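You operate a simulated robot arm through the tools that you are given. There is no shell and no other tool.

You are at the controls of a simulated robot arm. One attempt, no reset.

TASK
Lamp off, press the test button, reset the breaker, lamp on again.

Only the result counts: the job must be done as asked and must still hold three seconds after the hand-in. Knocking over, shifting, dropping, spilling or breaking anything else fails it.

THE ROBOT
A 7-joint arm with a two-finger parallel gripper, fixed in place. Base frame: the origin is on the floor under the middle of its stand, x ahead of it, y to its left, z up. Units: m, rad, N and s.
It reaches about 1.479 m from its shoulder. Its first joint turns from -2.897 to 2.897 rad. Payload 4.4 kg.
The TCP is the grasp point between the finger pads, 0.023 m short of the fingertips. In the tool frame z runs along the fingers and y along their closing line. Largest opening 0.094 m; finger width 0.038, thickness 0.01; the body of the gripper, 0.054 by 0.096 m, starts 0.039 m behind the TCP.
Orientation is that of the tool frame in the base frame, as [roll, pitch, yaw] about the fixed x, y, z axes, in that order (R = Rz(yaw) Ry(pitch) Rx(roll)). With the fingers straight down and closing along the base's y, the tool's x points along the base's -x, its y along +y and its z along -z.

THE INTERFACE
- The arm moves only by the tool step_arm. Its argument "steps" is a list of rows, each a list of 7 numbers: the closure, from 0 (fully open) to 1 (shut), then the shift along the tool's x, y, z in m, then the turn, a rotation vector about the tool's x, y, z in rad. In form: [[hand, dx, dy, dz, rx, ry, rz], ...]. A call has 1 to 20 rows; each row is the pose to reach, as a shift and turn from the pose commanded when the call began, along the tool's axes at that moment. A row lasts 0.2 s, in which the tool goes at most 0.05 m and 0.15 rad; a call with a longer step from one row to the next is refused whole, and so is a gripper value outside its range. A pose out of reach is approached as far as the arm can. The call stops where the force on the tool passes 40 N (or 10 N more than at its start, if that is more) or the arm is blocked; 0.2 s more then pass. Each finger travels about 0.072 m/s and halts on what it meets, pressing with about 27 N; the grip force reading is that of the motor and also rises with nothing between the fingers. The clock runs only during rows and for 0.2 s after the last one: add rows that repeat a pose to give the fingers time. The reply holds the time, the measured pose of the TCP, the force on the tool along the base axes, the opening and the grip force, in the units named above and with some noise, with the torque about the TCP (base axes, N m) and any sound that the robot's microphone picked up.
- Cameras (640 x 400 px; columns grow to the right, rows downward): "scene" is fixed at [0.3993, -0.5094, 1.8435]; the picture's right is [0.96, -0.28, 0.00], its down [-0.17, -0.57, -0.80] and it looks along [0.23, 0.77, -0.59] (base axes); focal length 311 px, centre (320, 200). "wrist" rides on the gripper at [0.086, 0.016, -0.074] in the tool frame; the picture's right is [-0.18, 0.98, 0.00], its down [-0.58, -0.11, -0.81] and it looks along [-0.79, -0.15, 0.59] (tool axes); focal length 243 px, centre (320, 200). There is no depth. A picture from a camera that has moved, and an enlarged one, comes with that camera's place and axes in the base frame and with its lens. The place of the scene camera against the robot may be out by one fixed shift of up to 0.012 m in any direction.
- snapshot(camera): a new picture of that camera. No time passes.
- close_up(camera, box): a new picture of the part [left, top, right, bottom] of that camera's present view, enlarged. No time passes.
- hand_in(): hands the job in; it is judged then, once.

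Places have to be worked out from the pictures, the camera data and where the tool is seen. Open the gripper and draw the arm clear of the work before you hand the job in, unless the task says otherwise.

The tools are called by a JSON object that holds its "method" and its "body". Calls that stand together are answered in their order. step_arm: Moves the arm, as the interface text tells. Its arguments: {"type":"object","properties":{"steps":{"type":"array"}},"required":["steps"]} The other tools are called the same way: snapshot (camera) takes a picture; close_up (camera, box) takes an enlarged picture of a part of a camera's view; hand_in () hands the job in.

At the start:

```text
t: 0.0
position: [0.3883, 0.522, 1.578]
ee_rot: [-3.14, -0.001, 3.141]
force: [-0.3, 0.3, 0.0]
moment: [-0.02, 0.0, -0.02]
width: 0.0939
grasp_force: 0.0
```

scene: 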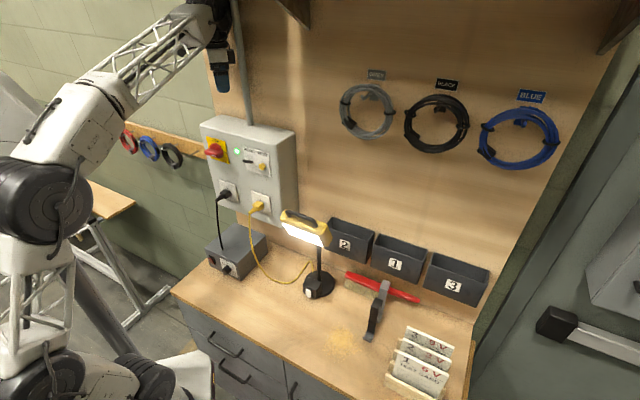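
wrist: 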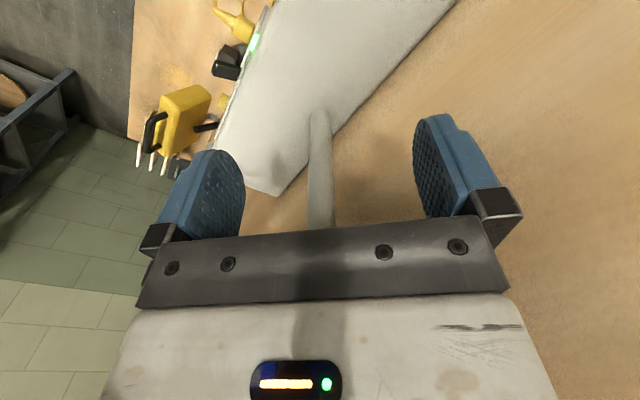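

I start by looking at the panel and the lamp in enlarged views to identify the controls.

{"method": "close_up", "body": {"camera": "scene", "box": [190, 105, 310, 225]}}

{"method": "close_up", "body": {"camera": "scene", "box": [190, 190, 350, 310]}}

{"method": "close_up", "body": {"camera": "wrist", "box": [120, 0, 320, 200]}}

```text
3.33 times, centred on (250, 165) of scene
camera zoom: at [0.3993, -0.5094, 1.8435], right [0.96, -0.28, 0.0], down [-0.17, -0.57, -0.8], along [0.23, 0.77, -0.59], focal length 1035 px, centre (553, 317)
```

zoom: 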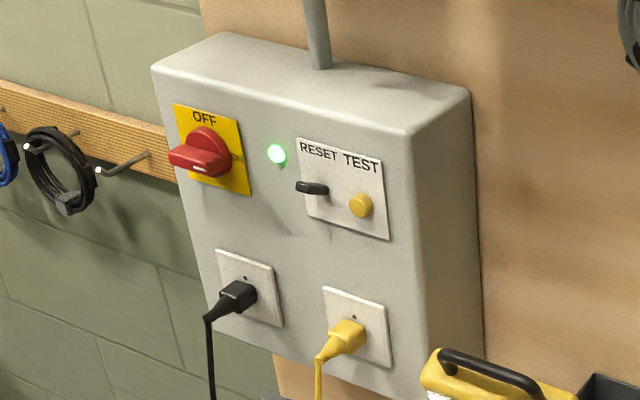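

```text
3.33 times, centred on (270, 250) of scene
camera zoom: at [0.3993, -0.5094, 1.8435], right [0.96, -0.28, 0.0], down [-0.17, -0.57, -0.8], along [0.23, 0.77, -0.59], focal length 1035 px, centre (487, 33)
```

zoom: 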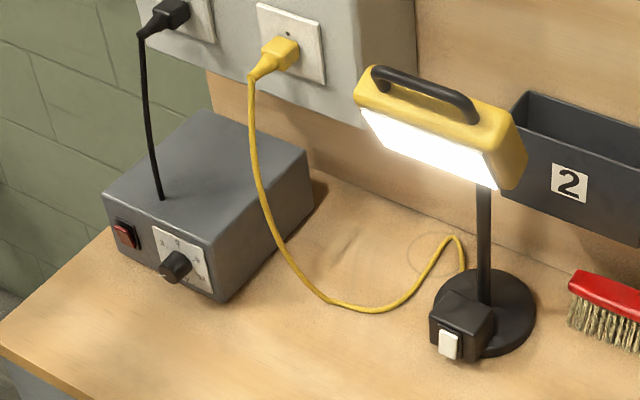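

```text
2.00 times, centred on (220, 100) of wrist
camera zoom: at [0.3033, 0.5397, 1.6528], right [0.18, 0.98, 0.0], down [0.58, -0.11, 0.81], along [0.79, -0.15, -0.59], focal length 485 px, centre (520, 400)
```

zoom: 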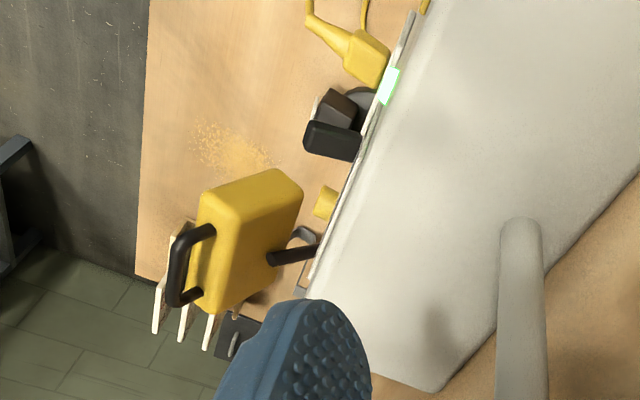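

The board faces −y; the panel's front is near y≈0.45, with the RESET lever and TEST button on its right and the lamp's white rocker on the box at its foot. I first draw the tool away from the board in −y before turning it.

{"method": "step_arm", "body": {"steps": [[0, 0, -0.05, 0, 0, 0, 0], [0, 0, -0.1, 0, 0, 0, 0], [0, 0, -0.15, 0, 0, 0, 0], [0, 0, -0.2, 0, 0, 0, 0], [0, 0, -0.25, 0, 0, 0, 0], [0, 0, -0.3, 0, 0, 0, 0]]}}

```text
t: 1.4
position: [0.3892, 0.2211, 1.5776]
ee_rot: [3.142, 0.0, 3.141]
force: [0.4, -0.1, -0.4]
moment: [0.01, 0.04, -0.05]
width: 0.0942
grasp_force: 0.0
```

The tool is clear at y≈0.22. Now I turn the fingers to point along +y with the camera on top (tool x up), closing the fingers on the way.

{"method": "step_arm", "body": {"steps": [[0, 0, 0, 0, -0.0864, 0.0864, 0.0864], [0, 0, 0, 0, -0.1727, 0.1727, 0.1727], [0, 0, 0, 0, -0.2591, 0.2591, 0.2591], [0, 0, 0, 0, -0.3455, 0.3455, 0.3455], [0, 0, 0, 0, -0.4318, 0.4318, 0.4318], [0, 0, 0, 0, -0.5182, 0.5182, 0.5182], [0, 0, 0, 0, -0.6046, 0.6046, 0.6046], [0, 0, 0, 0, -0.6909, 0.6909, 0.6909], [0, 0, 0, 0, -0.7773, 0.7773, 0.7773], [0, 0, 0, 0, -0.8636, 0.8636, 0.8636], [0, 0, 0, 0, -0.95, 0.95, 0.95], [0, 0, 0, 0, -1.0364, 1.0364, 1.0364], [0, 0, 0, 0, -1.1227, 1.1227, 1.1227], [0, 0, 0, 0, -1.2092, 1.2092, 1.2092]]}}

```text
t: 4.4
position: [0.3893, 0.2215, 1.5767]
ee_rot: [-0.937, -1.571, -0.636]
force: [0.9, 0.1, 0.3]
moment: [-0.03, 0.03, 0.01]
width: 0.0942
grasp_force: 0.0
```

The turn was reached (tool x up). I take pictures to see the panel and lamp from here.

{"method": "snapshot", "body": {"camera": "wrist"}}

{"method": "snapshot", "body": {"camera": "scene"}}

```text
taken
camera wrist: at [0.4061, 0.1488, 1.6648], right [0.98, 0.0, -0.19], down [-0.11, -0.81, -0.58], along [-0.15, 0.59, -0.79], focal length 243 px, centre (320, 200)
```

wrist: 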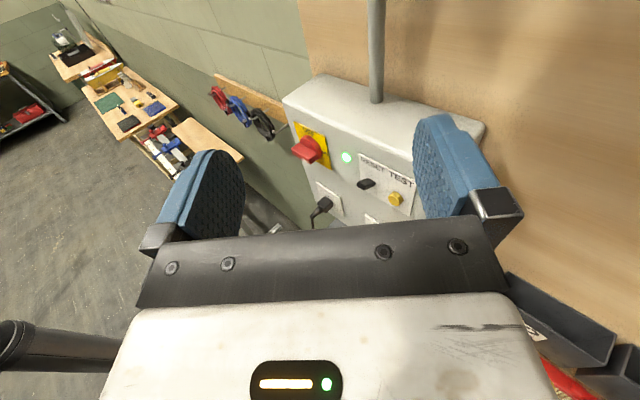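

```text
taken
```

scene: 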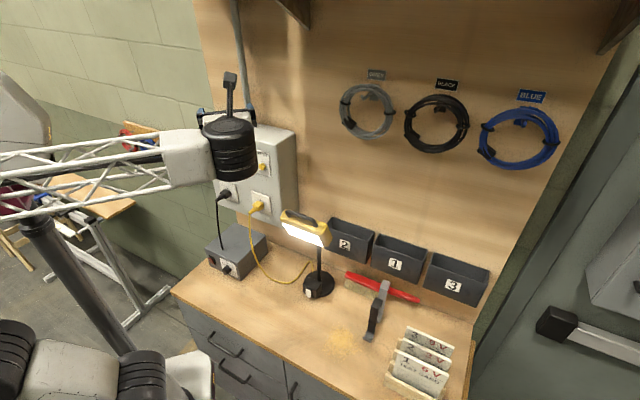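

From both wrist views the green LED comes out near [0.397, 0.454, 1.371]. I take an enlarged wrist view of the panel to place the lever and button.

{"method": "close_up", "body": {"camera": "wrist", "box": [270, 80, 430, 240]}}

{"method": "close_up", "body": {"camera": "scene", "box": [270, 200, 350, 300]}}

```text
2.50 times, centred on (350, 160) of wrist
camera zoom: at [0.4061, 0.1488, 1.6648], right [0.98, 0.0, -0.19], down [-0.11, -0.81, -0.58], along [-0.15, 0.59, -0.79], focal length 606 px, centre (245, 300)
```

zoom: 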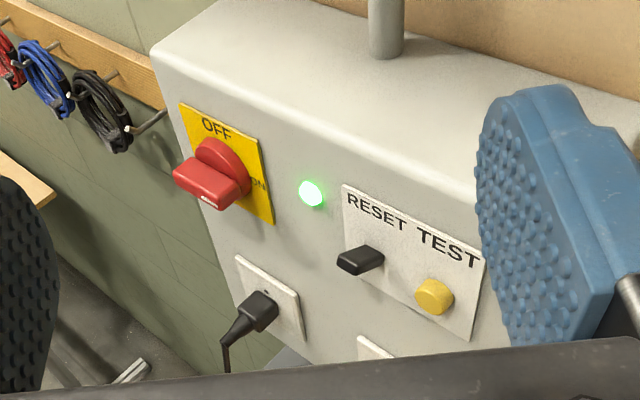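

```text
4.00 times, centred on (310, 250) of scene
camera zoom: at [0.3993, -0.5094, 1.8435], right [0.96, -0.28, 0.0], down [-0.17, -0.57, -0.8], along [0.23, 0.77, -0.59], focal length 1242 px, centre (360, 0)
```

zoom: 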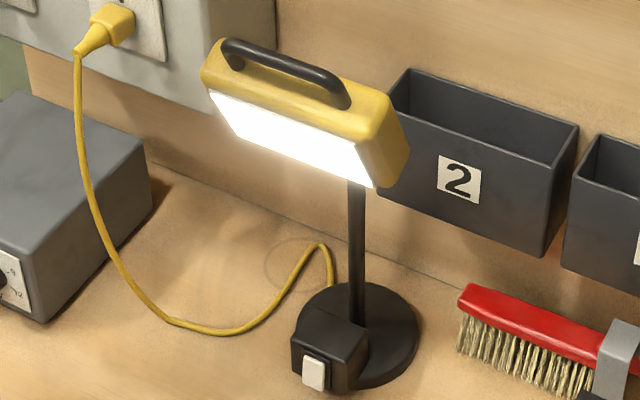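

Both views show the panel and board are turned about 45°, facing the robot (outward normal ≈ [-0.7,-0.7,0]). TEST face ≈ [0.462, 0.369, 1.349], lever ≈ [0.424, 0.407, 1.350]. I turn the tool −45° about the vertical to face the panel squarely.

{"method": "step_arm", "body": {"steps": [[0, 0, 0, -0.02, -0.131, 0, 0], [0, 0, 0, -0.04, -0.262, 0, 0], [0, 0, 0, -0.04, -0.393, 0, 0], [0, 0, 0, -0.04, -0.524, 0, 0], [0, 0, 0, -0.04, -0.655, 0, 0], [0, 0, 0, -0.04, -0.7854, 0, 0]]}}

{"method": "snapshot", "body": {"camera": "wrist"}}

{"method": "snapshot", "body": {"camera": "scene"}}

```text
t: 5.8
position: [0.3895, 0.1806, 1.5775]
ee_rot: [-0.18, -1.57, -2.177]
force: [-0.4, 0.2, 0.4]
moment: [-0.01, -0.03, -0.03]
width: 0.094
grasp_force: 0.1
```

```text
taken
camera wrist: at [0.3486, 0.1196, 1.6647], right [0.69, -0.7, -0.18], down [-0.65, -0.49, -0.58], along [0.31, 0.52, -0.79], focal length 243 px, centre (320, 200)
```

wrist: 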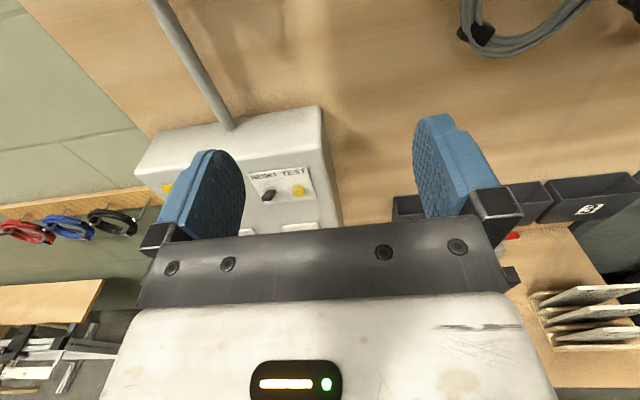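

```text
taken
```

scene: 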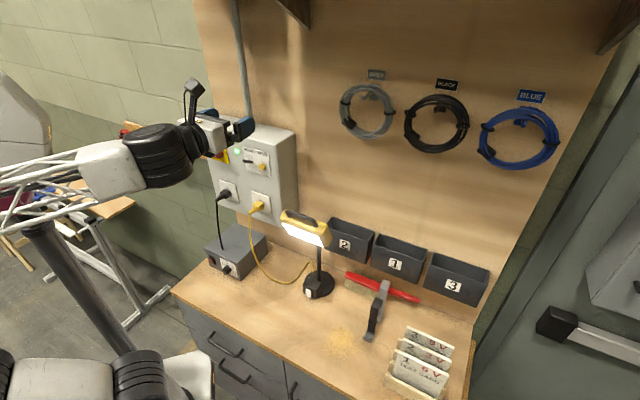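

Now the tool faces the panel. I'll move down and right, staying well in front of the lamp, so that the wrist camera can see the lamp's base and rocker.

{"method": "step_arm", "body": {"steps": [[0, -0.02, 0.01, -0.03, 0, 0, 0], [0, -0.06, 0.03, -0.05, 0, 0, 0], [0, -0.1, 0.05, -0.06, 0, 0, 0], [0, -0.14, 0.07, -0.07, 0, 0, 0], [0, -0.18, 0.09, -0.07, 0, 0, 0], [0, -0.22, 0.11, -0.07, 0, 0, 0], [0, -0.26, 0.13, -0.07, 0, 0, 0], [0, -0.3, 0.15, -0.07, 0, 0, 0], [0, -0.34, 0.17, -0.07, 0, 0, 0]]}}

{"method": "snapshot", "body": {"camera": "wrist"}}

{"method": "snapshot", "body": {"camera": "scene"}}

```text
t: 7.8
position: [0.4572, 0.0147, 1.2404]
ee_rot: [1.145, -1.566, 2.784]
force: [0.2, -0.1, 0.2]
moment: [-0.05, 0.0, 0.0]
width: 0.0939
grasp_force: 0.1
```

```text
taken
camera wrist: at [0.4178, -0.0481, 1.3272], right [0.7, -0.69, -0.18], down [-0.64, -0.49, -0.58], along [0.32, 0.52, -0.79], focal length 243 px, centre (320, 200)
```

wrist: 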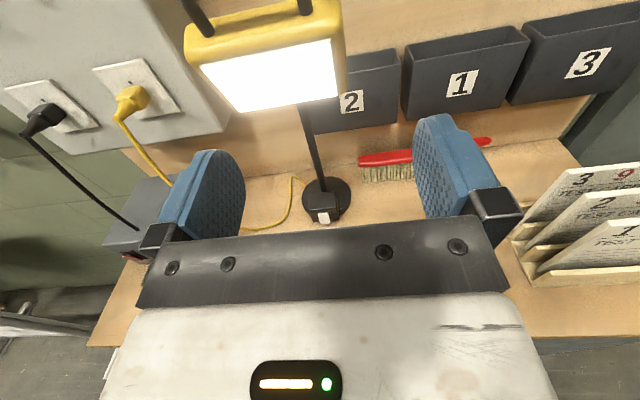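

```text
taken
```

scene: 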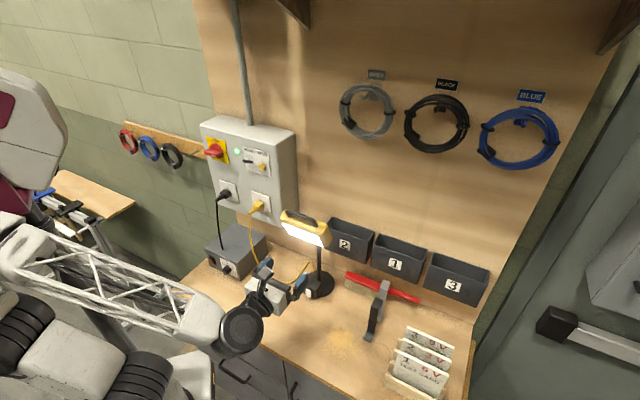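

The rocker and lamp base are visible between the fingers. I enlarge it to see its tilt and position.

{"method": "close_up", "body": {"camera": "wrist", "box": [280, 170, 370, 235]}}

{"method": "close_up", "body": {"camera": "wrist", "box": [170, 0, 370, 125]}}

{"method": "close_up", "body": {"camera": "scene", "box": [280, 260, 340, 310]}}

```text
6.15 times, centred on (325, 202) of wrist
camera zoom: at [0.4178, -0.0481, 1.3272], right [0.7, -0.69, -0.18], down [-0.64, -0.49, -0.58], along [0.32, 0.52, -0.79], focal length 1493 px, centre (289, 185)
```

zoom: 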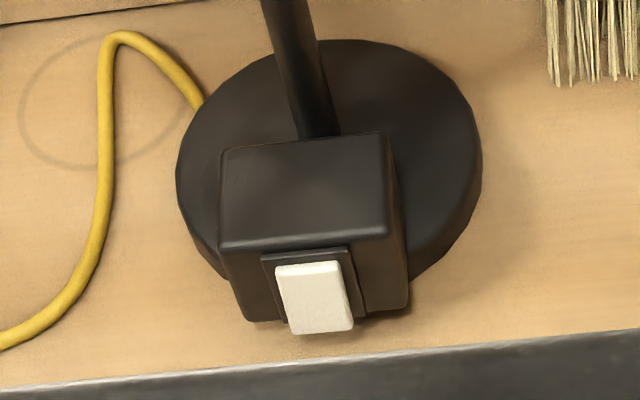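

```text
3.20 times, centred on (270, 62) of wrist
camera zoom: at [0.4178, -0.0481, 1.3272], right [0.7, -0.69, -0.18], down [-0.64, -0.49, -0.58], along [0.32, 0.52, -0.79], focal length 776 px, centre (480, 640)
```

zoom: 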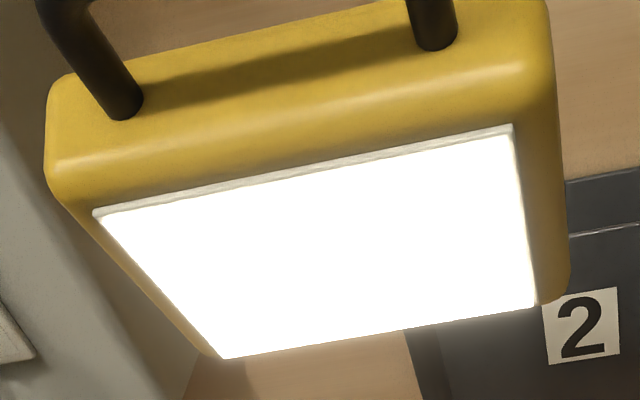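

```text
8.00 times, centred on (310, 285) of scene
camera zoom: at [0.3993, -0.5094, 1.8435], right [0.96, -0.28, 0.0], down [-0.17, -0.57, -0.8], along [0.23, 0.77, -0.59], focal length 2484 px, centre (400, -480)
```

zoom: 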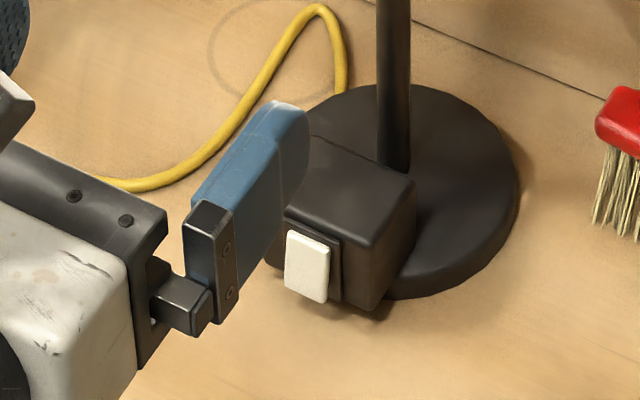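

Rocker estimate so far ≈ [0.57, 0.21, 0.87], still loose along the view ray. I go lower and slightly left for a second wrist view with a better baseline.

{"method": "step_arm", "body": {"steps": [[0, -0.03, -0.015, 0, 0, 0, 0], [0, -0.07, -0.03, 0, 0, 0, 0], [0, -0.11, -0.045, 0, 0, 0, 0], [0, -0.15, -0.06, 0, 0, 0, 0]]}}

{"method": "snapshot", "body": {"camera": "wrist"}}

{"method": "snapshot", "body": {"camera": "scene"}}

```text
t: 8.8
position: [0.4162, 0.0555, 1.0868]
ee_rot: [-1.874, -1.568, -0.481]
force: [0.1, 0.0, 0.5]
moment: [0.01, -0.02, -0.05]
width: 0.0936
grasp_force: 0.1
```

```text
taken
camera wrist: at [0.376, -0.0072, 1.1738], right [0.69, -0.7, -0.19], down [-0.65, -0.49, -0.58], along [0.31, 0.52, -0.79], focal length 243 px, centre (320, 200)
```

wrist: 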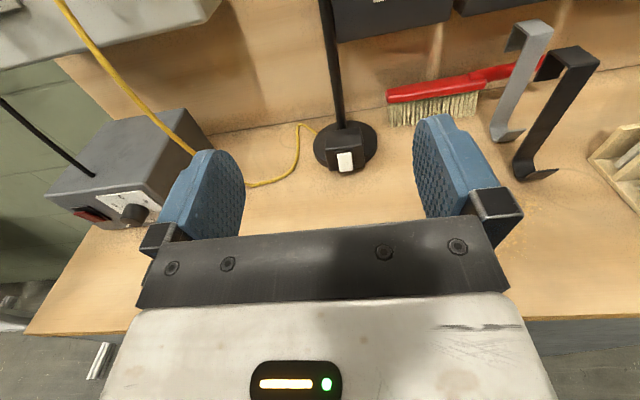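

```text
taken
```

scene: 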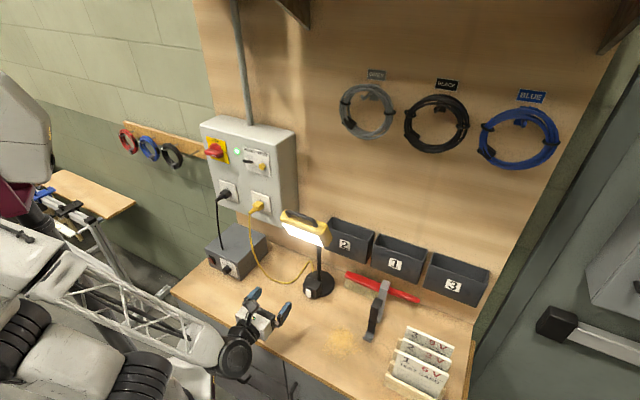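

{"method": "close_up", "body": {"camera": "wrist", "box": [300, 105, 400, 185]}}

```text
5.00 times, centred on (350, 145) of wrist
camera zoom: at [0.376, -0.0072, 1.1738], right [0.69, -0.7, -0.19], down [-0.65, -0.49, -0.58], along [0.31, 0.52, -0.79], focal length 1213 px, centre (170, 475)
```

zoom: 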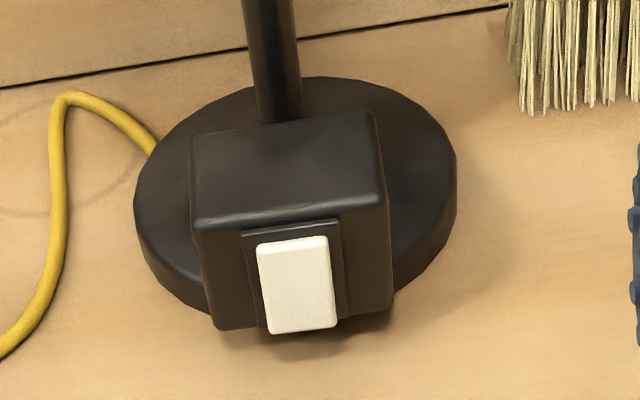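

Two wrist views now agree: rocker ≈ [0.558, 0.189, 0.906]. I zoom further to judge which half of the rocker is pressed in.

{"method": "close_up", "body": {"camera": "wrist", "box": [330, 142, 366, 178]}}

{"method": "close_up", "body": {"camera": "scene", "box": [298, 280, 324, 306]}}

{"method": "close_up", "body": {"camera": "scene", "box": [230, 140, 280, 190]}}

```text
11.11 times, centred on (348, 160) of wrist
camera zoom: at [0.376, -0.0072, 1.1738], right [0.69, -0.7, -0.19], down [-0.65, -0.49, -0.58], along [0.31, 0.52, -0.79], focal length 2696 px, centre (9, 644)
```

zoom: 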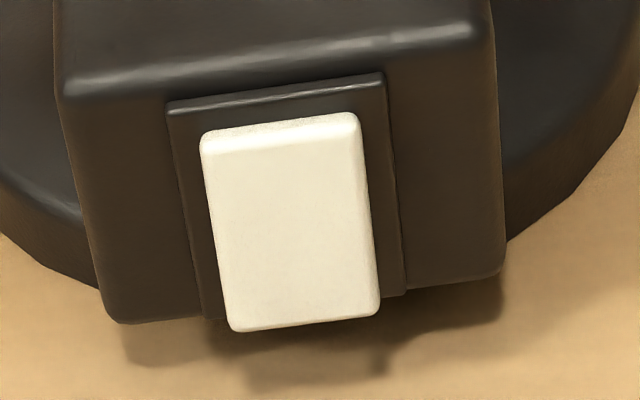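

```text
15.38 times, centred on (311, 293) of scene
camera zoom: at [0.3993, -0.5094, 1.8435], right [0.96, -0.28, 0.0], down [-0.17, -0.57, -0.8], along [0.23, 0.77, -0.59], focal length 4778 px, centre (458, -1231)
```

zoom: 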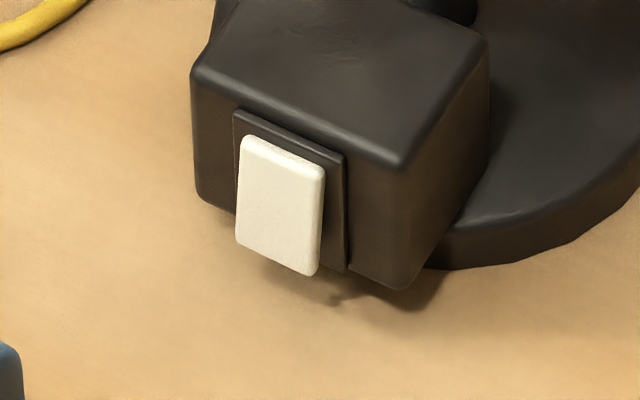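

```text
8.00 times, centred on (255, 165) of scene
camera zoom: at [0.3993, -0.5094, 1.8435], right [0.96, -0.28, 0.0], down [-0.17, -0.57, -0.8], along [0.23, 0.77, -0.59], focal length 2484 px, centre (840, 480)
```

zoom: 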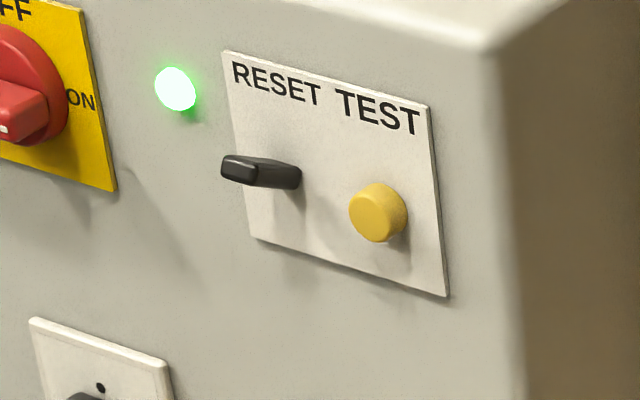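

The rocker's lower half sticks out (top pressed = ON), so OFF should be a press on the lower half, only ~3 cm above the bench (bench ≈ 0.866 from the cable). I'll use closed fingers, rolled 90° so the stack is thin vertically, and tilted down; first the roll, closing the fingers.

{"method": "step_arm", "body": {"steps": [[0.1, 0, 0, 0, 0, 0, 0.1428], [0.2, 0, 0, 0, 0, 0, 0.2856], [0.3, 0, 0, 0, 0, 0, 0.4284], [0.4, 0, 0, 0, 0, 0, 0.5712], [0.5, 0, 0, 0, 0, 0, 0.714], [0.6, 0, 0, 0, 0, 0, 0.8568], [0.7, 0, 0, 0, 0, 0, 0.9996], [0.8, 0, 0, 0, 0, 0, 1.1424], [0.9, 0, 0, 0, 0, 0, 1.2852], [1, 0, 0, 0, 0, 0, 1.428], [1, 0, 0, 0, 0, 0, 1.5708]]}}

```text
t: 11.2
position: [0.4165, 0.0552, 1.089]
ee_rot: [-1.57, 0.004, -0.784]
force: [0.3, -0.8, 0.0]
moment: [-0.02, 0.0, -0.02]
width: 0.0001
grasp_force: 27.1
```

Roll done (tool x now along the bench to the right, y down). Now I tilt the tool 45° downward.

{"method": "step_arm", "body": {"steps": [[1, 0, 0, 0, -0.131, 0, 0], [1, 0, 0, 0, -0.262, 0, 0], [1, 0, 0, 0, -0.393, 0, 0], [1, 0, 0, 0, -0.524, 0, 0], [1, 0, 0, 0, -0.655, 0, 0], [1, 0, 0, 0, -0.7854, 0, 0]]}}

{"method": "snapshot", "body": {"camera": "wrist"}}

{"method": "snapshot", "body": {"camera": "scene"}}

```text
t: 12.6
position: [0.4168, 0.055, 1.088]
ee_rot: [-2.357, -0.003, -0.785]
force: [-0.7, 0.1, -0.1]
moment: [-0.01, -0.02, 0.02]
width: 0.0001
grasp_force: 27.1
```

```text
taken
camera wrist: at [0.4343, -0.0499, 1.1296], right [-0.62, -0.36, -0.69], down [-0.76, 0.06, 0.65], along [-0.19, 0.93, -0.31], focal length 243 px, centre (320, 200)
```

wrist: 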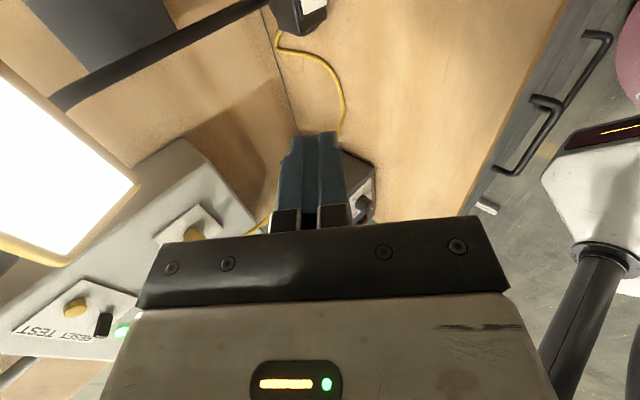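

```text
taken
```

scene: 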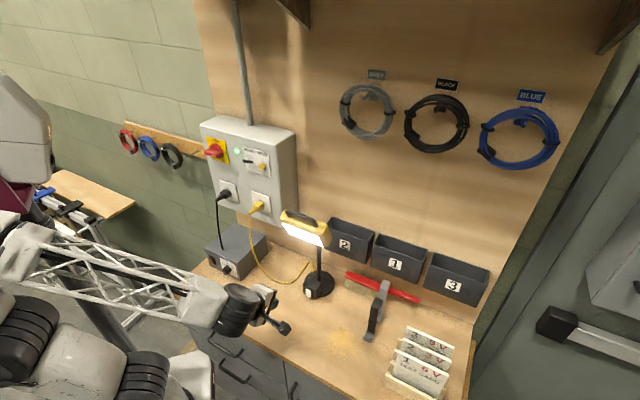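

The lamp's rocker is at the top edge of this view. I zoom there as a third check of its position.

{"method": "close_up", "body": {"camera": "wrist", "box": [260, 0, 360, 60]}}

{"method": "close_up", "body": {"camera": "scene", "box": [220, 260, 340, 350]}}

```text
6.40 times, centred on (310, 30) of wrist
camera zoom: at [0.4343, -0.0499, 1.1296], right [-0.62, -0.36, -0.69], down [-0.76, 0.06, 0.65], along [-0.19, 0.93, -0.31], focal length 1553 px, centre (384, 1288)
```

zoom: 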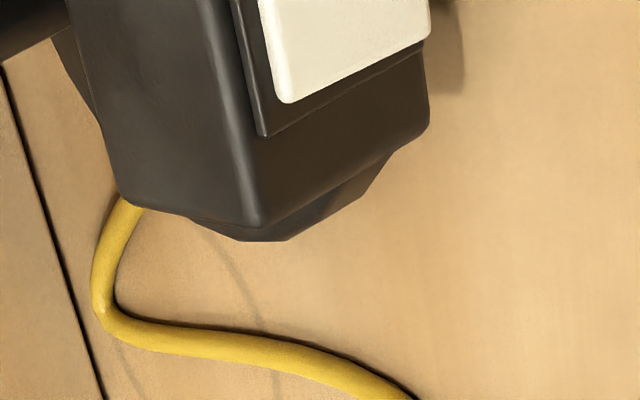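

```text
4.44 times, centred on (280, 305) of scene
camera zoom: at [0.3993, -0.5094, 1.8435], right [0.96, -0.28, 0.0], down [-0.17, -0.57, -0.8], along [0.23, 0.77, -0.59], focal length 1380 px, centre (498, -267)
```

zoom: 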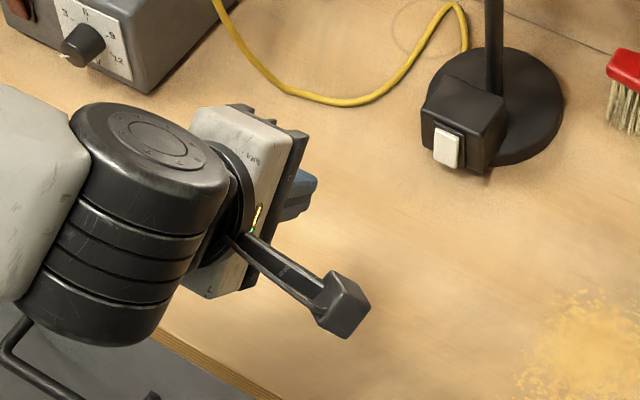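

Three views agree to ~1 mm: rocker spans z 0.888–0.918, e-centre at 0.260 (along-bench), bottom edge sticking out at h=(x+y)/√2≈0.527, top at 0.535. I check the fingertip shape before approaching.

{"method": "close_up", "body": {"camera": "wrist", "box": [260, 115, 370, 235]}}

{"method": "close_up", "body": {"camera": "scene", "box": [255, 285, 305, 335]}}

```text
3.33 times, centred on (315, 175) of wrist
camera zoom: at [0.4343, -0.0499, 1.1296], right [-0.62, -0.36, -0.69], down [-0.76, 0.06, 0.65], along [-0.19, 0.93, -0.31], focal length 809 px, centre (337, 283)
```

zoom: 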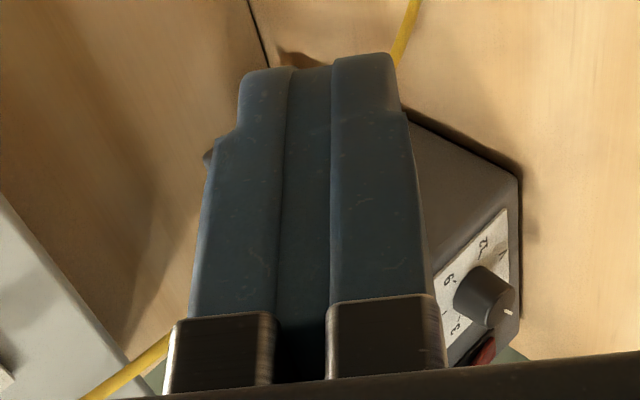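

```text
8.00 times, centred on (280, 310) of scene
camera zoom: at [0.3993, -0.5094, 1.8435], right [0.96, -0.28, 0.0], down [-0.17, -0.57, -0.8], along [0.23, 0.77, -0.59], focal length 2484 px, centre (640, -680)
```

zoom: 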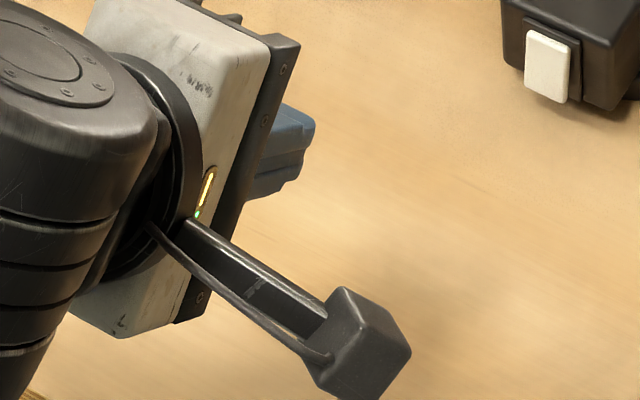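

The closed stack is ~2 cm thick with a blunt tip. I move to a pre-press pose with the leading corner about 3 cm in front of the rocker's lower half (TCP z≈0.903).

{"method": "step_arm", "body": {"steps": [[1, 0.001, 0.005, 0.038, 0, 0, 0], [1, 0.002, 0.01, 0.076, 0, 0, 0], [1, 0.003, 0.016, 0.115, 0, 0, 0], [1, 0.004, 0.021, 0.153, 0, 0, 0], [1, 0.004, 0.027, 0.191, 0, 0, 0], [1, 0.004, 0.0318, 0.2298, 0, 0, 0], [1, 0.004, 0.0318, 0.2298, 0, 0, 0]]}}

{"method": "snapshot", "body": {"camera": "wrist"}}

{"method": "close_up", "body": {"camera": "scene", "box": [270, 250, 350, 310]}}

```text
t: 14.2
position: [0.5184, 0.1518, 0.9045]
ee_rot: [-2.355, -0.001, -0.787]
force: [1.0, -0.5, 0.8]
moment: [-0.02, 0.01, 0.01]
width: 0.0
grasp_force: 27.0
```

```text
taken
camera wrist: at [0.536, 0.046, 0.946], right [-0.62, -0.36, -0.69], down [-0.76, 0.06, 0.65], along [-0.19, 0.93, -0.31], focal length 243 px, centre (320, 200)
```

wrist: 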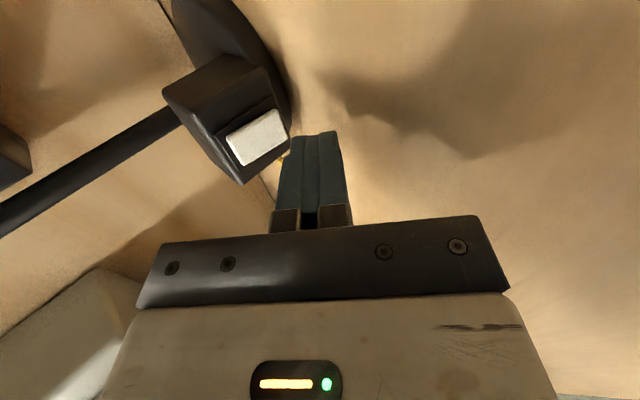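

```text
6.67 times, centred on (310, 280) of scene
camera zoom: at [0.3993, -0.5094, 1.8435], right [0.96, -0.28, 0.0], down [-0.17, -0.57, -0.8], along [0.23, 0.77, -0.59], focal length 2070 px, centre (387, -333)
```

zoom: 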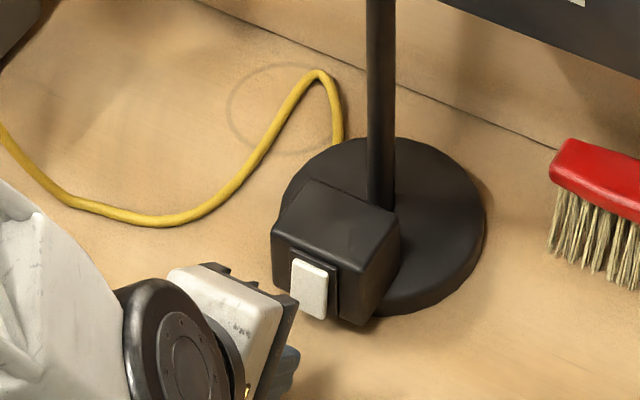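

I'm in the pre-press pose (h 0.474, e 0.259, z 0.9045). I zoom on fingertip and rocker to judge the relative height.

{"method": "close_up", "body": {"camera": "wrist", "box": [200, 90, 360, 190]}}

```text
4.00 times, centred on (280, 140) of wrist
camera zoom: at [0.536, 0.046, 0.946], right [-0.62, -0.36, -0.69], down [-0.76, 0.06, 0.65], along [-0.19, 0.93, -0.31], focal length 970 px, centre (480, 440)
```

zoom: 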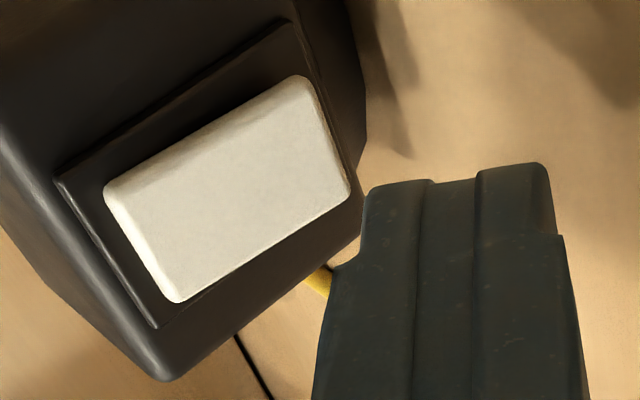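

Tip corner is ~2.9 cm short of the rocker. I close most of the gap (2.2 cm) and lower 3 mm so the contact falls on the lower half at z≈0.893.

{"method": "step_arm", "body": {"steps": [[1, 0.0005, -0.0067, 0.0088, 0, 0, 0], [1, 0.001, -0.0134, 0.0177, 0, 0, 0], [1, 0.001, -0.0134, 0.0177, 0, 0, 0]]}}

{"method": "close_up", "body": {"camera": "wrist", "box": [200, 90, 360, 190]}}

```text
t: 15.0
position: [0.5345, 0.1656, 0.8999]
ee_rot: [-2.355, 0.0, -0.785]
force: [-0.4, -0.1, 0.2]
moment: [0.03, 0.0, 0.02]
width: 0.0
grasp_force: 27.1
```

```text
4.00 times, centred on (280, 140) of wrist
camera zoom: at [0.5525, 0.0605, 0.9422], right [-0.62, -0.36, -0.69], down [-0.76, 0.06, 0.65], along [-0.19, 0.93, -0.31], focal length 970 px, centre (480, 440)
```

zoom: 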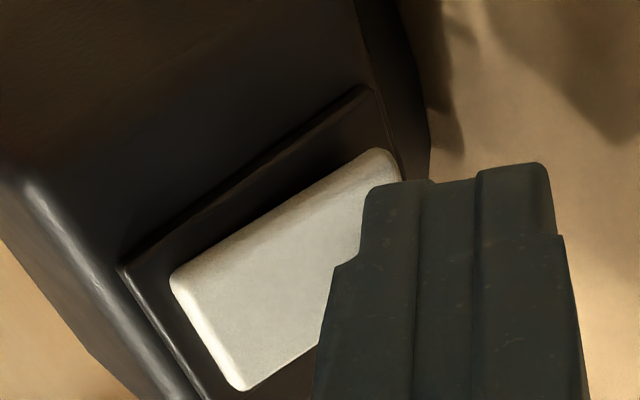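

Gap is now ~8 mm, no contact yet. I advance 6 mm in small steps, straight in, watching force.

{"method": "step_arm", "body": {"steps": [[1, 0, -0.0014, 0.0014, 0, 0, 0], [1, 0, -0.0028, 0.0028, 0, 0, 0], [1, 0, -0.0042, 0.0042, 0, 0, 0]]}}

```text
t: 15.8
position: [0.5394, 0.1699, 0.8999]
ee_rot: [-2.357, -0.002, -0.786]
force: [-0.3, 0.0, -0.2]
moment: [0.04, -0.03, 0.01]
width: 0.0
grasp_force: 26.9
```

{"method": "step_arm", "body": {"steps": [[1, 0, -0.0007, 0.0007, 0, 0, 0], [1, 0, -0.0014, 0.0014, 0, 0, 0], [1, 0, -0.0021, 0.0021, 0, 0, 0]]}}

{"method": "close_up", "body": {"camera": "wrist", "box": [200, 90, 360, 190]}}

```text
t: 16.6
position: [0.5409, 0.1715, 0.8998]
ee_rot: [-2.357, 0.0, -0.787]
force: [0.6, -1.0, -0.5]
moment: [0.0, -0.02, -0.03]
width: 0.0002
grasp_force: 27.2
```

```text
4.00 times, centred on (280, 140) of wrist
camera zoom: at [0.5581, 0.0669, 0.9416], right [-0.62, -0.36, -0.7], down [-0.76, 0.06, 0.65], along [-0.19, 0.93, -0.31], focal length 970 px, centre (480, 440)
```

zoom: 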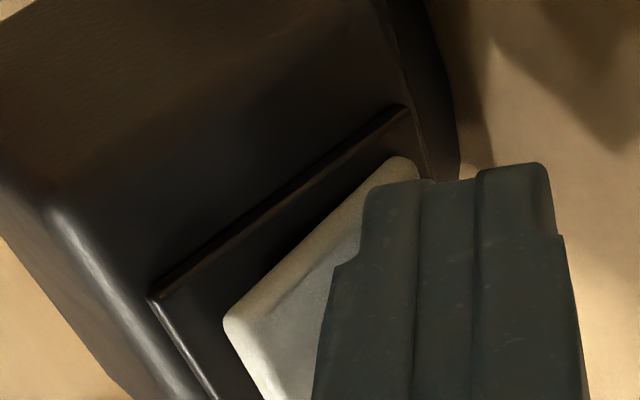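

No contact force yet, but the corner is at the rocker face. I continue in 1 mm steps.

{"method": "step_arm", "body": {"steps": [[1, 0, -0.0007, 0.0007, 0, 0, 0], [1, 0, -0.0014, 0.0014, 0, 0, 0]]}}

```text
t: 17.4
position: [0.5403, 0.1728, 0.8987]
ee_rot: [-2.357, -0.001, -0.785]
force: [-11.9, -14.1, 10.7]
moment: [0.01, -0.03, -0.04]
width: 0.0
grasp_force: 27.2
stopped in row 2: the force on the tool passed its limit at 41 N (the readings are from after the stop); the commanded pose is now the measured one
```

A stiff contact came (41 N peak, now ~20 N). I check at once whether the rocker flipped and whether the lamp stayed put.

{"method": "snapshot", "body": {"camera": "scene"}}

{"method": "close_up", "body": {"camera": "wrist", "box": [200, 90, 360, 190]}}

{"method": "close_up", "body": {"camera": "scene", "box": [270, 250, 350, 310]}}

```text
taken
```

scene: 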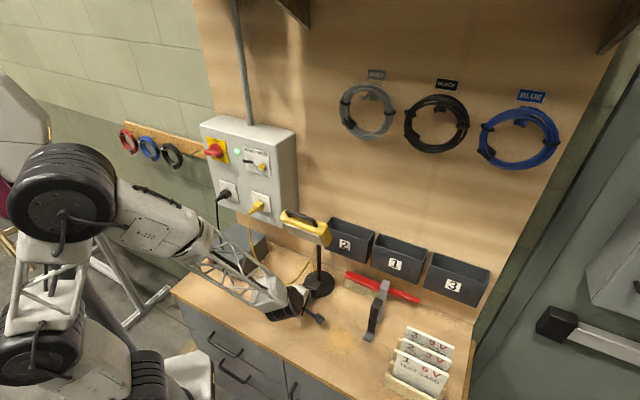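

```text
4.00 times, centred on (280, 140) of wrist
camera zoom: at [0.5585, 0.0677, 0.9412], right [-0.62, -0.36, -0.69], down [-0.76, 0.06, 0.65], along [-0.19, 0.93, -0.31], focal length 970 px, centre (480, 440)
```

zoom: 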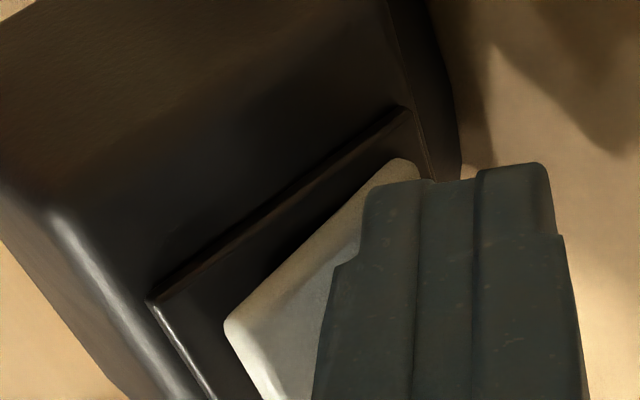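

```text
6.67 times, centred on (310, 280) of scene
camera zoom: at [0.3993, -0.5094, 1.8435], right [0.96, -0.28, 0.0], down [-0.17, -0.57, -0.8], along [0.23, 0.77, -0.59], focal length 2070 px, centre (387, -333)
```

zoom: 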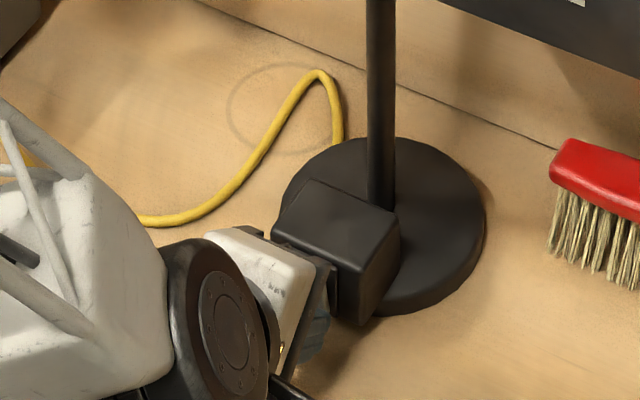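

The lamp's base is in the same place and the lamp appears dark now. I enlarge the head to confirm before backing off.

{"method": "close_up", "body": {"camera": "scene", "box": [265, 195, 345, 255]}}

```text
6.67 times, centred on (305, 225) of scene
camera zoom: at [0.3993, -0.5094, 1.8435], right [0.96, -0.28, 0.0], down [-0.17, -0.57, -0.8], along [0.23, 0.77, -0.59], focal length 2070 px, centre (420, 33)
```

zoom: 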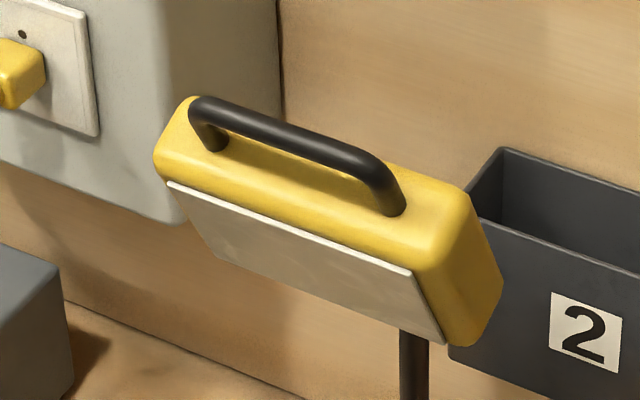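

The lamp is off. I back straight out by 6 cm and then verify the rocker stays.

{"method": "step_arm", "body": {"steps": [[1, 0, 0.007, -0.007, 0, 0, 0], [1, 0, 0.021, -0.021, 0, 0, 0], [1, 0, 0.0424, -0.0424, 0, 0, 0], [1, 0, 0.0424, -0.0424, 0, 0, 0]]}}

{"method": "snapshot", "body": {"camera": "scene"}}

{"method": "close_up", "body": {"camera": "wrist", "box": [160, 40, 340, 190]}}

{"method": "close_up", "body": {"camera": "scene", "box": [270, 250, 350, 310]}}

```text
t: 18.4
position: [0.4968, 0.1302, 0.8977]
ee_rot: [-2.356, -0.001, -0.786]
force: [-0.6, 0.9, 0.5]
moment: [0.02, -0.01, 0.0]
width: 0.0
grasp_force: 27.0
```

```text
taken
```

scene: 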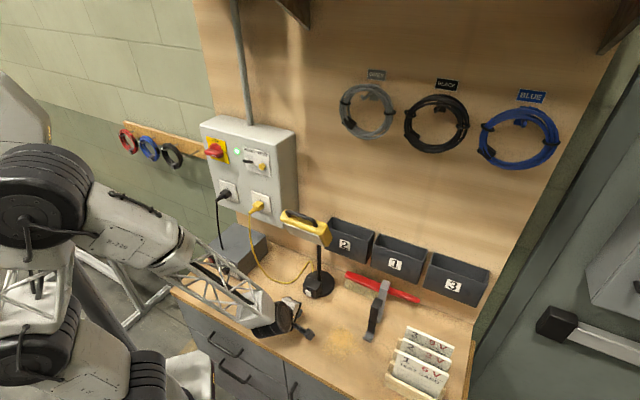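

```text
2.67 times, centred on (250, 115) of wrist
camera zoom: at [0.5143, 0.0249, 0.9411], right [-0.62, -0.36, -0.69], down [-0.76, 0.06, 0.65], along [-0.19, 0.93, -0.31], focal length 647 px, centre (507, 427)
```

zoom: 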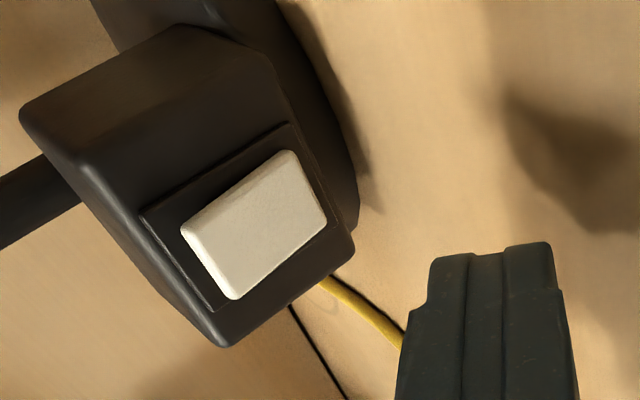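

```text
6.67 times, centred on (310, 280) of scene
camera zoom: at [0.3993, -0.5094, 1.8435], right [0.96, -0.28, 0.0], down [-0.17, -0.57, -0.8], along [0.23, 0.77, -0.59], focal length 2070 px, centre (387, -333)
```

zoom: 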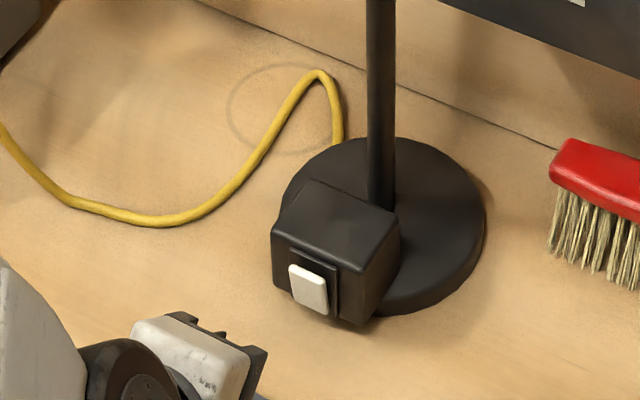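

Lamp off and latched, nothing moved, the panel LED is still green. I retrace up and back to the earlier clear spot and un-tilt the tool to horizontal.

{"method": "step_arm", "body": {"steps": [[1, 0, -0.007, -0.038, 0, 0, 0], [1, 0, -0.014, -0.076, 0, 0, 0], [1, 0, -0.021, -0.114, 0, 0, 0], [1, 0, -0.028, -0.152, 0, 0, 0], [1, 0, -0.035, -0.19, 0, 0, 0], [1, 0, -0.0424, -0.2263, 0, 0, 0], [1, 0, -0.0424, -0.2263, 0.131, 0, 0], [1, 0, -0.0424, -0.2263, 0.262, 0, 0], [1, 0, -0.0424, -0.2263, 0.393, 0, 0], [1, 0, -0.0424, -0.2263, 0.524, 0, 0], [1, 0, -0.0424, -0.2263, 0.655, 0, 0], [1, 0, -0.0424, -0.2263, 0.7854, 0, 0]]}}

```text
t: 21.0
position: [0.4063, 0.0401, 1.0884]
ee_rot: [-1.567, -0.001, -0.787]
force: [0.1, 0.5, 0.1]
moment: [-0.03, 0.02, 0.0]
width: 0.0
grasp_force: 26.9
```

Now roll the camera back on top while rising and shifting left towards the panel, well in front of everything.

{"method": "step_arm", "body": {"steps": [[1, -0.01, -0.02, 0, 0, 0, -0.1428], [1, -0.02, -0.04, 0, 0, 0, -0.2856], [1, -0.03, -0.06, 0, 0, 0, -0.4284], [1, -0.04, -0.08, 0, 0, 0, -0.5712], [1, -0.05, -0.1, 0, 0, 0, -0.714], [1, -0.06, -0.12, 0, 0, 0, -0.8568], [1, -0.07, -0.14, 0, 0, 0, -0.9996], [1, -0.08, -0.17, 0, 0, 0, -1.1424], [1, -0.09, -0.2, 0, 0, 0, -1.2852], [1, -0.1, -0.23, 0, 0, 0, -1.428], [1, -0.11, -0.26, 0, 0, 0, -1.5708], [1, -0.14, -0.29, 0, 0, 0, -1.5708], [1, -0.17, -0.32, 0, 0, 0, -1.5708], [1, -0.19, -0.33, 0, 0, 0, -1.5708]]}}

{"method": "snapshot", "body": {"camera": "wrist"}}

{"method": "snapshot", "body": {"camera": "scene"}}

```text
t: 24.0
position: [0.272, 0.1727, 1.4208]
ee_rot: [2.22, -1.569, 1.705]
force: [0.8, 1.5, -0.8]
moment: [0.01, -0.05, -0.05]
width: 0.0001
grasp_force: 27.6
```

```text
taken
camera wrist: at [0.2323, 0.1089, 1.5077], right [0.69, -0.7, -0.18], down [-0.65, -0.49, -0.58], along [0.31, 0.52, -0.79], focal length 243 px, centre (320, 200)
```

wrist: 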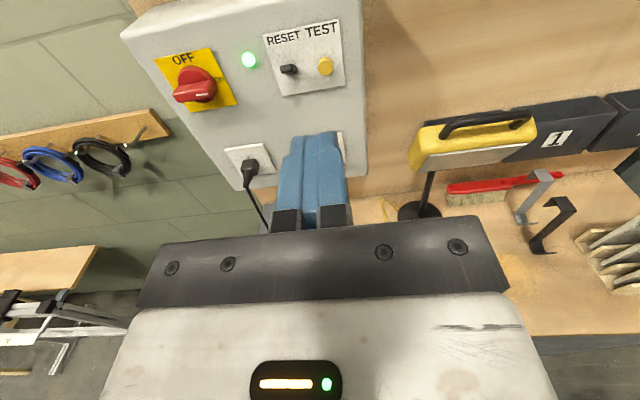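

```text
taken
```

scene: 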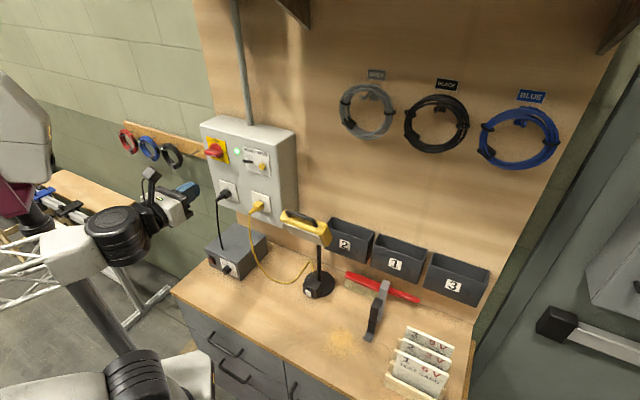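

Good view of the panel. I enlarge the RESET/TEST plate for measuring.

{"method": "close_up", "body": {"camera": "wrist", "box": [230, 10, 360, 110]}}

```text
4.00 times, centred on (295, 60) of wrist
camera zoom: at [0.2323, 0.1089, 1.5077], right [0.69, -0.7, -0.18], down [-0.65, -0.49, -0.58], along [0.31, 0.52, -0.79], focal length 970 px, centre (420, 760)
```

zoom: 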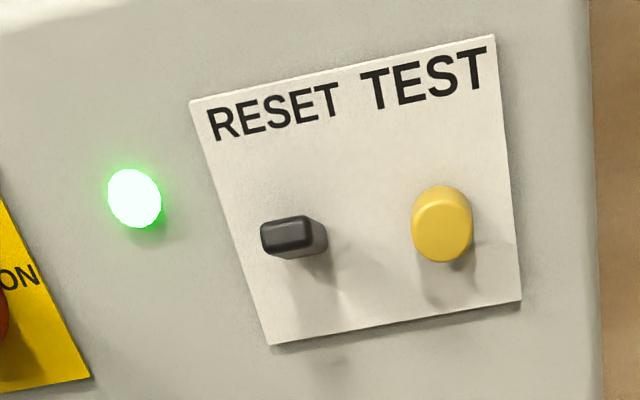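

Triangulated: TEST face ≈ [0.463, 0.372, 1.3465] (h 0.591, e 0.064); lever root z≈1.348 with its tip tilted up at [0.415, 0.393, 1.364]. I line up in front of TEST, stopping 5 cm short.

{"method": "step_arm", "body": {"steps": [[1, -0.03, -0.002, 0.02, 0, 0, 0], [1, -0.06, -0.004, 0.045, 0, 0, 0], [1, -0.0743, -0.006, 0.085, 0, 0, 0], [1, -0.0743, -0.006, 0.125, 0, 0, 0], [1, -0.0743, -0.006, 0.165, 0, 0, 0], [1, -0.0743, -0.006, 0.2, 0, 0, 0], [1, -0.0743, -0.006, 0.2, 0, 0, 0]]}}

{"method": "snapshot", "body": {"camera": "wrist"}}

```text
t: 25.6
position: [0.4087, 0.3181, 1.3447]
ee_rot: [2.397, -1.57, 1.529]
force: [1.2, 0.5, -0.5]
moment: [-0.03, 0.0, -0.02]
width: 0.0
grasp_force: 27.3
```

```text
taken
camera wrist: at [0.37, 0.2555, 1.4326], right [0.69, -0.7, -0.18], down [-0.65, -0.49, -0.58], along [0.31, 0.52, -0.79], focal length 243 px, centre (320, 200)
```

wrist: 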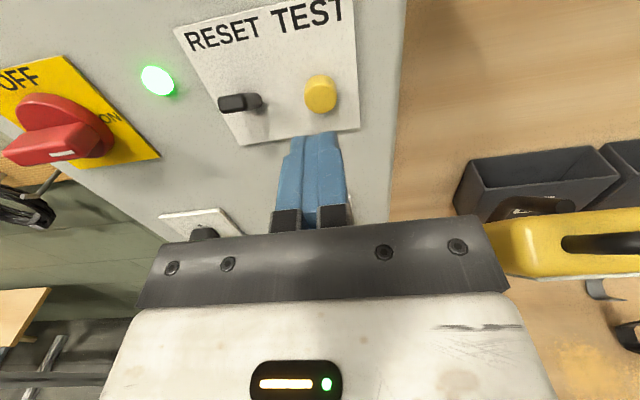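

Aligned with TEST (e 0.064, z 1.345), tip ~5.4 cm from it. I advance 4.6 cm, then go in millimetres.

{"method": "step_arm", "body": {"steps": [[1, 0.001, 0, 0.015, 0, 0, 0], [1, 0.001, 0, 0.03, 0, 0, 0], [1, 0.001, 0, 0.04, 0, 0, 0], [1, 0.001, 0, 0.046, 0, 0, 0]]}}

{"method": "close_up", "body": {"camera": "wrist", "box": [240, 80, 400, 200]}}

```text
t: 26.6
position: [0.4434, 0.3523, 1.3442]
ee_rot: [2.686, -1.57, 1.241]
force: [0.7, -0.4, -0.4]
moment: [0.04, -0.05, 0.02]
width: 0.0002
grasp_force: 27.3
```

```text
3.33 times, centred on (320, 140) of wrist
camera zoom: at [0.4036, 0.2886, 1.4325], right [0.69, -0.7, -0.18], down [-0.65, -0.49, -0.58], along [0.31, 0.52, -0.79], focal length 809 px, centre (320, 400)
```

zoom: 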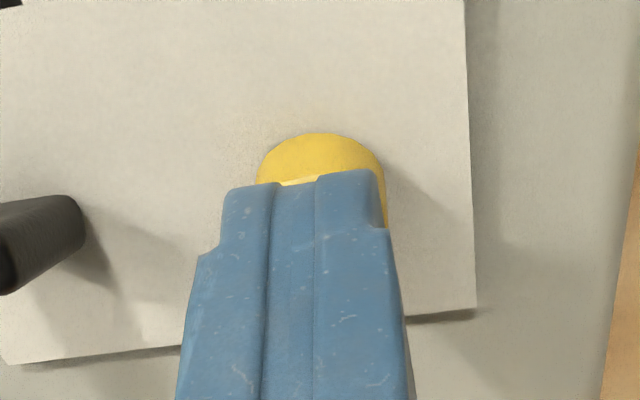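

Gap ≈5 mm; tip sits ~2 mm left of the button's centre, so I correct that and push in 1 mm steps.

{"method": "step_arm", "body": {"steps": [[1, 0.001, 0.002, 0.002, 0, 0, 0], [1, 0.001, 0.002, 0.004, 0, 0, 0], [1, 0.001, 0.002, 0.005, 0, 0, 0], [1, 0.001, 0.002, 0.006, 0, 0, 0]]}}

```text
t: 27.6
position: [0.4498, 0.3539, 1.3471]
ee_rot: [0.942, -1.57, 2.985]
force: [-1.1, -2.3, -0.1]
moment: [0.0, 0.0, -0.03]
width: 0.0001
grasp_force: 26.9
heard: click
```

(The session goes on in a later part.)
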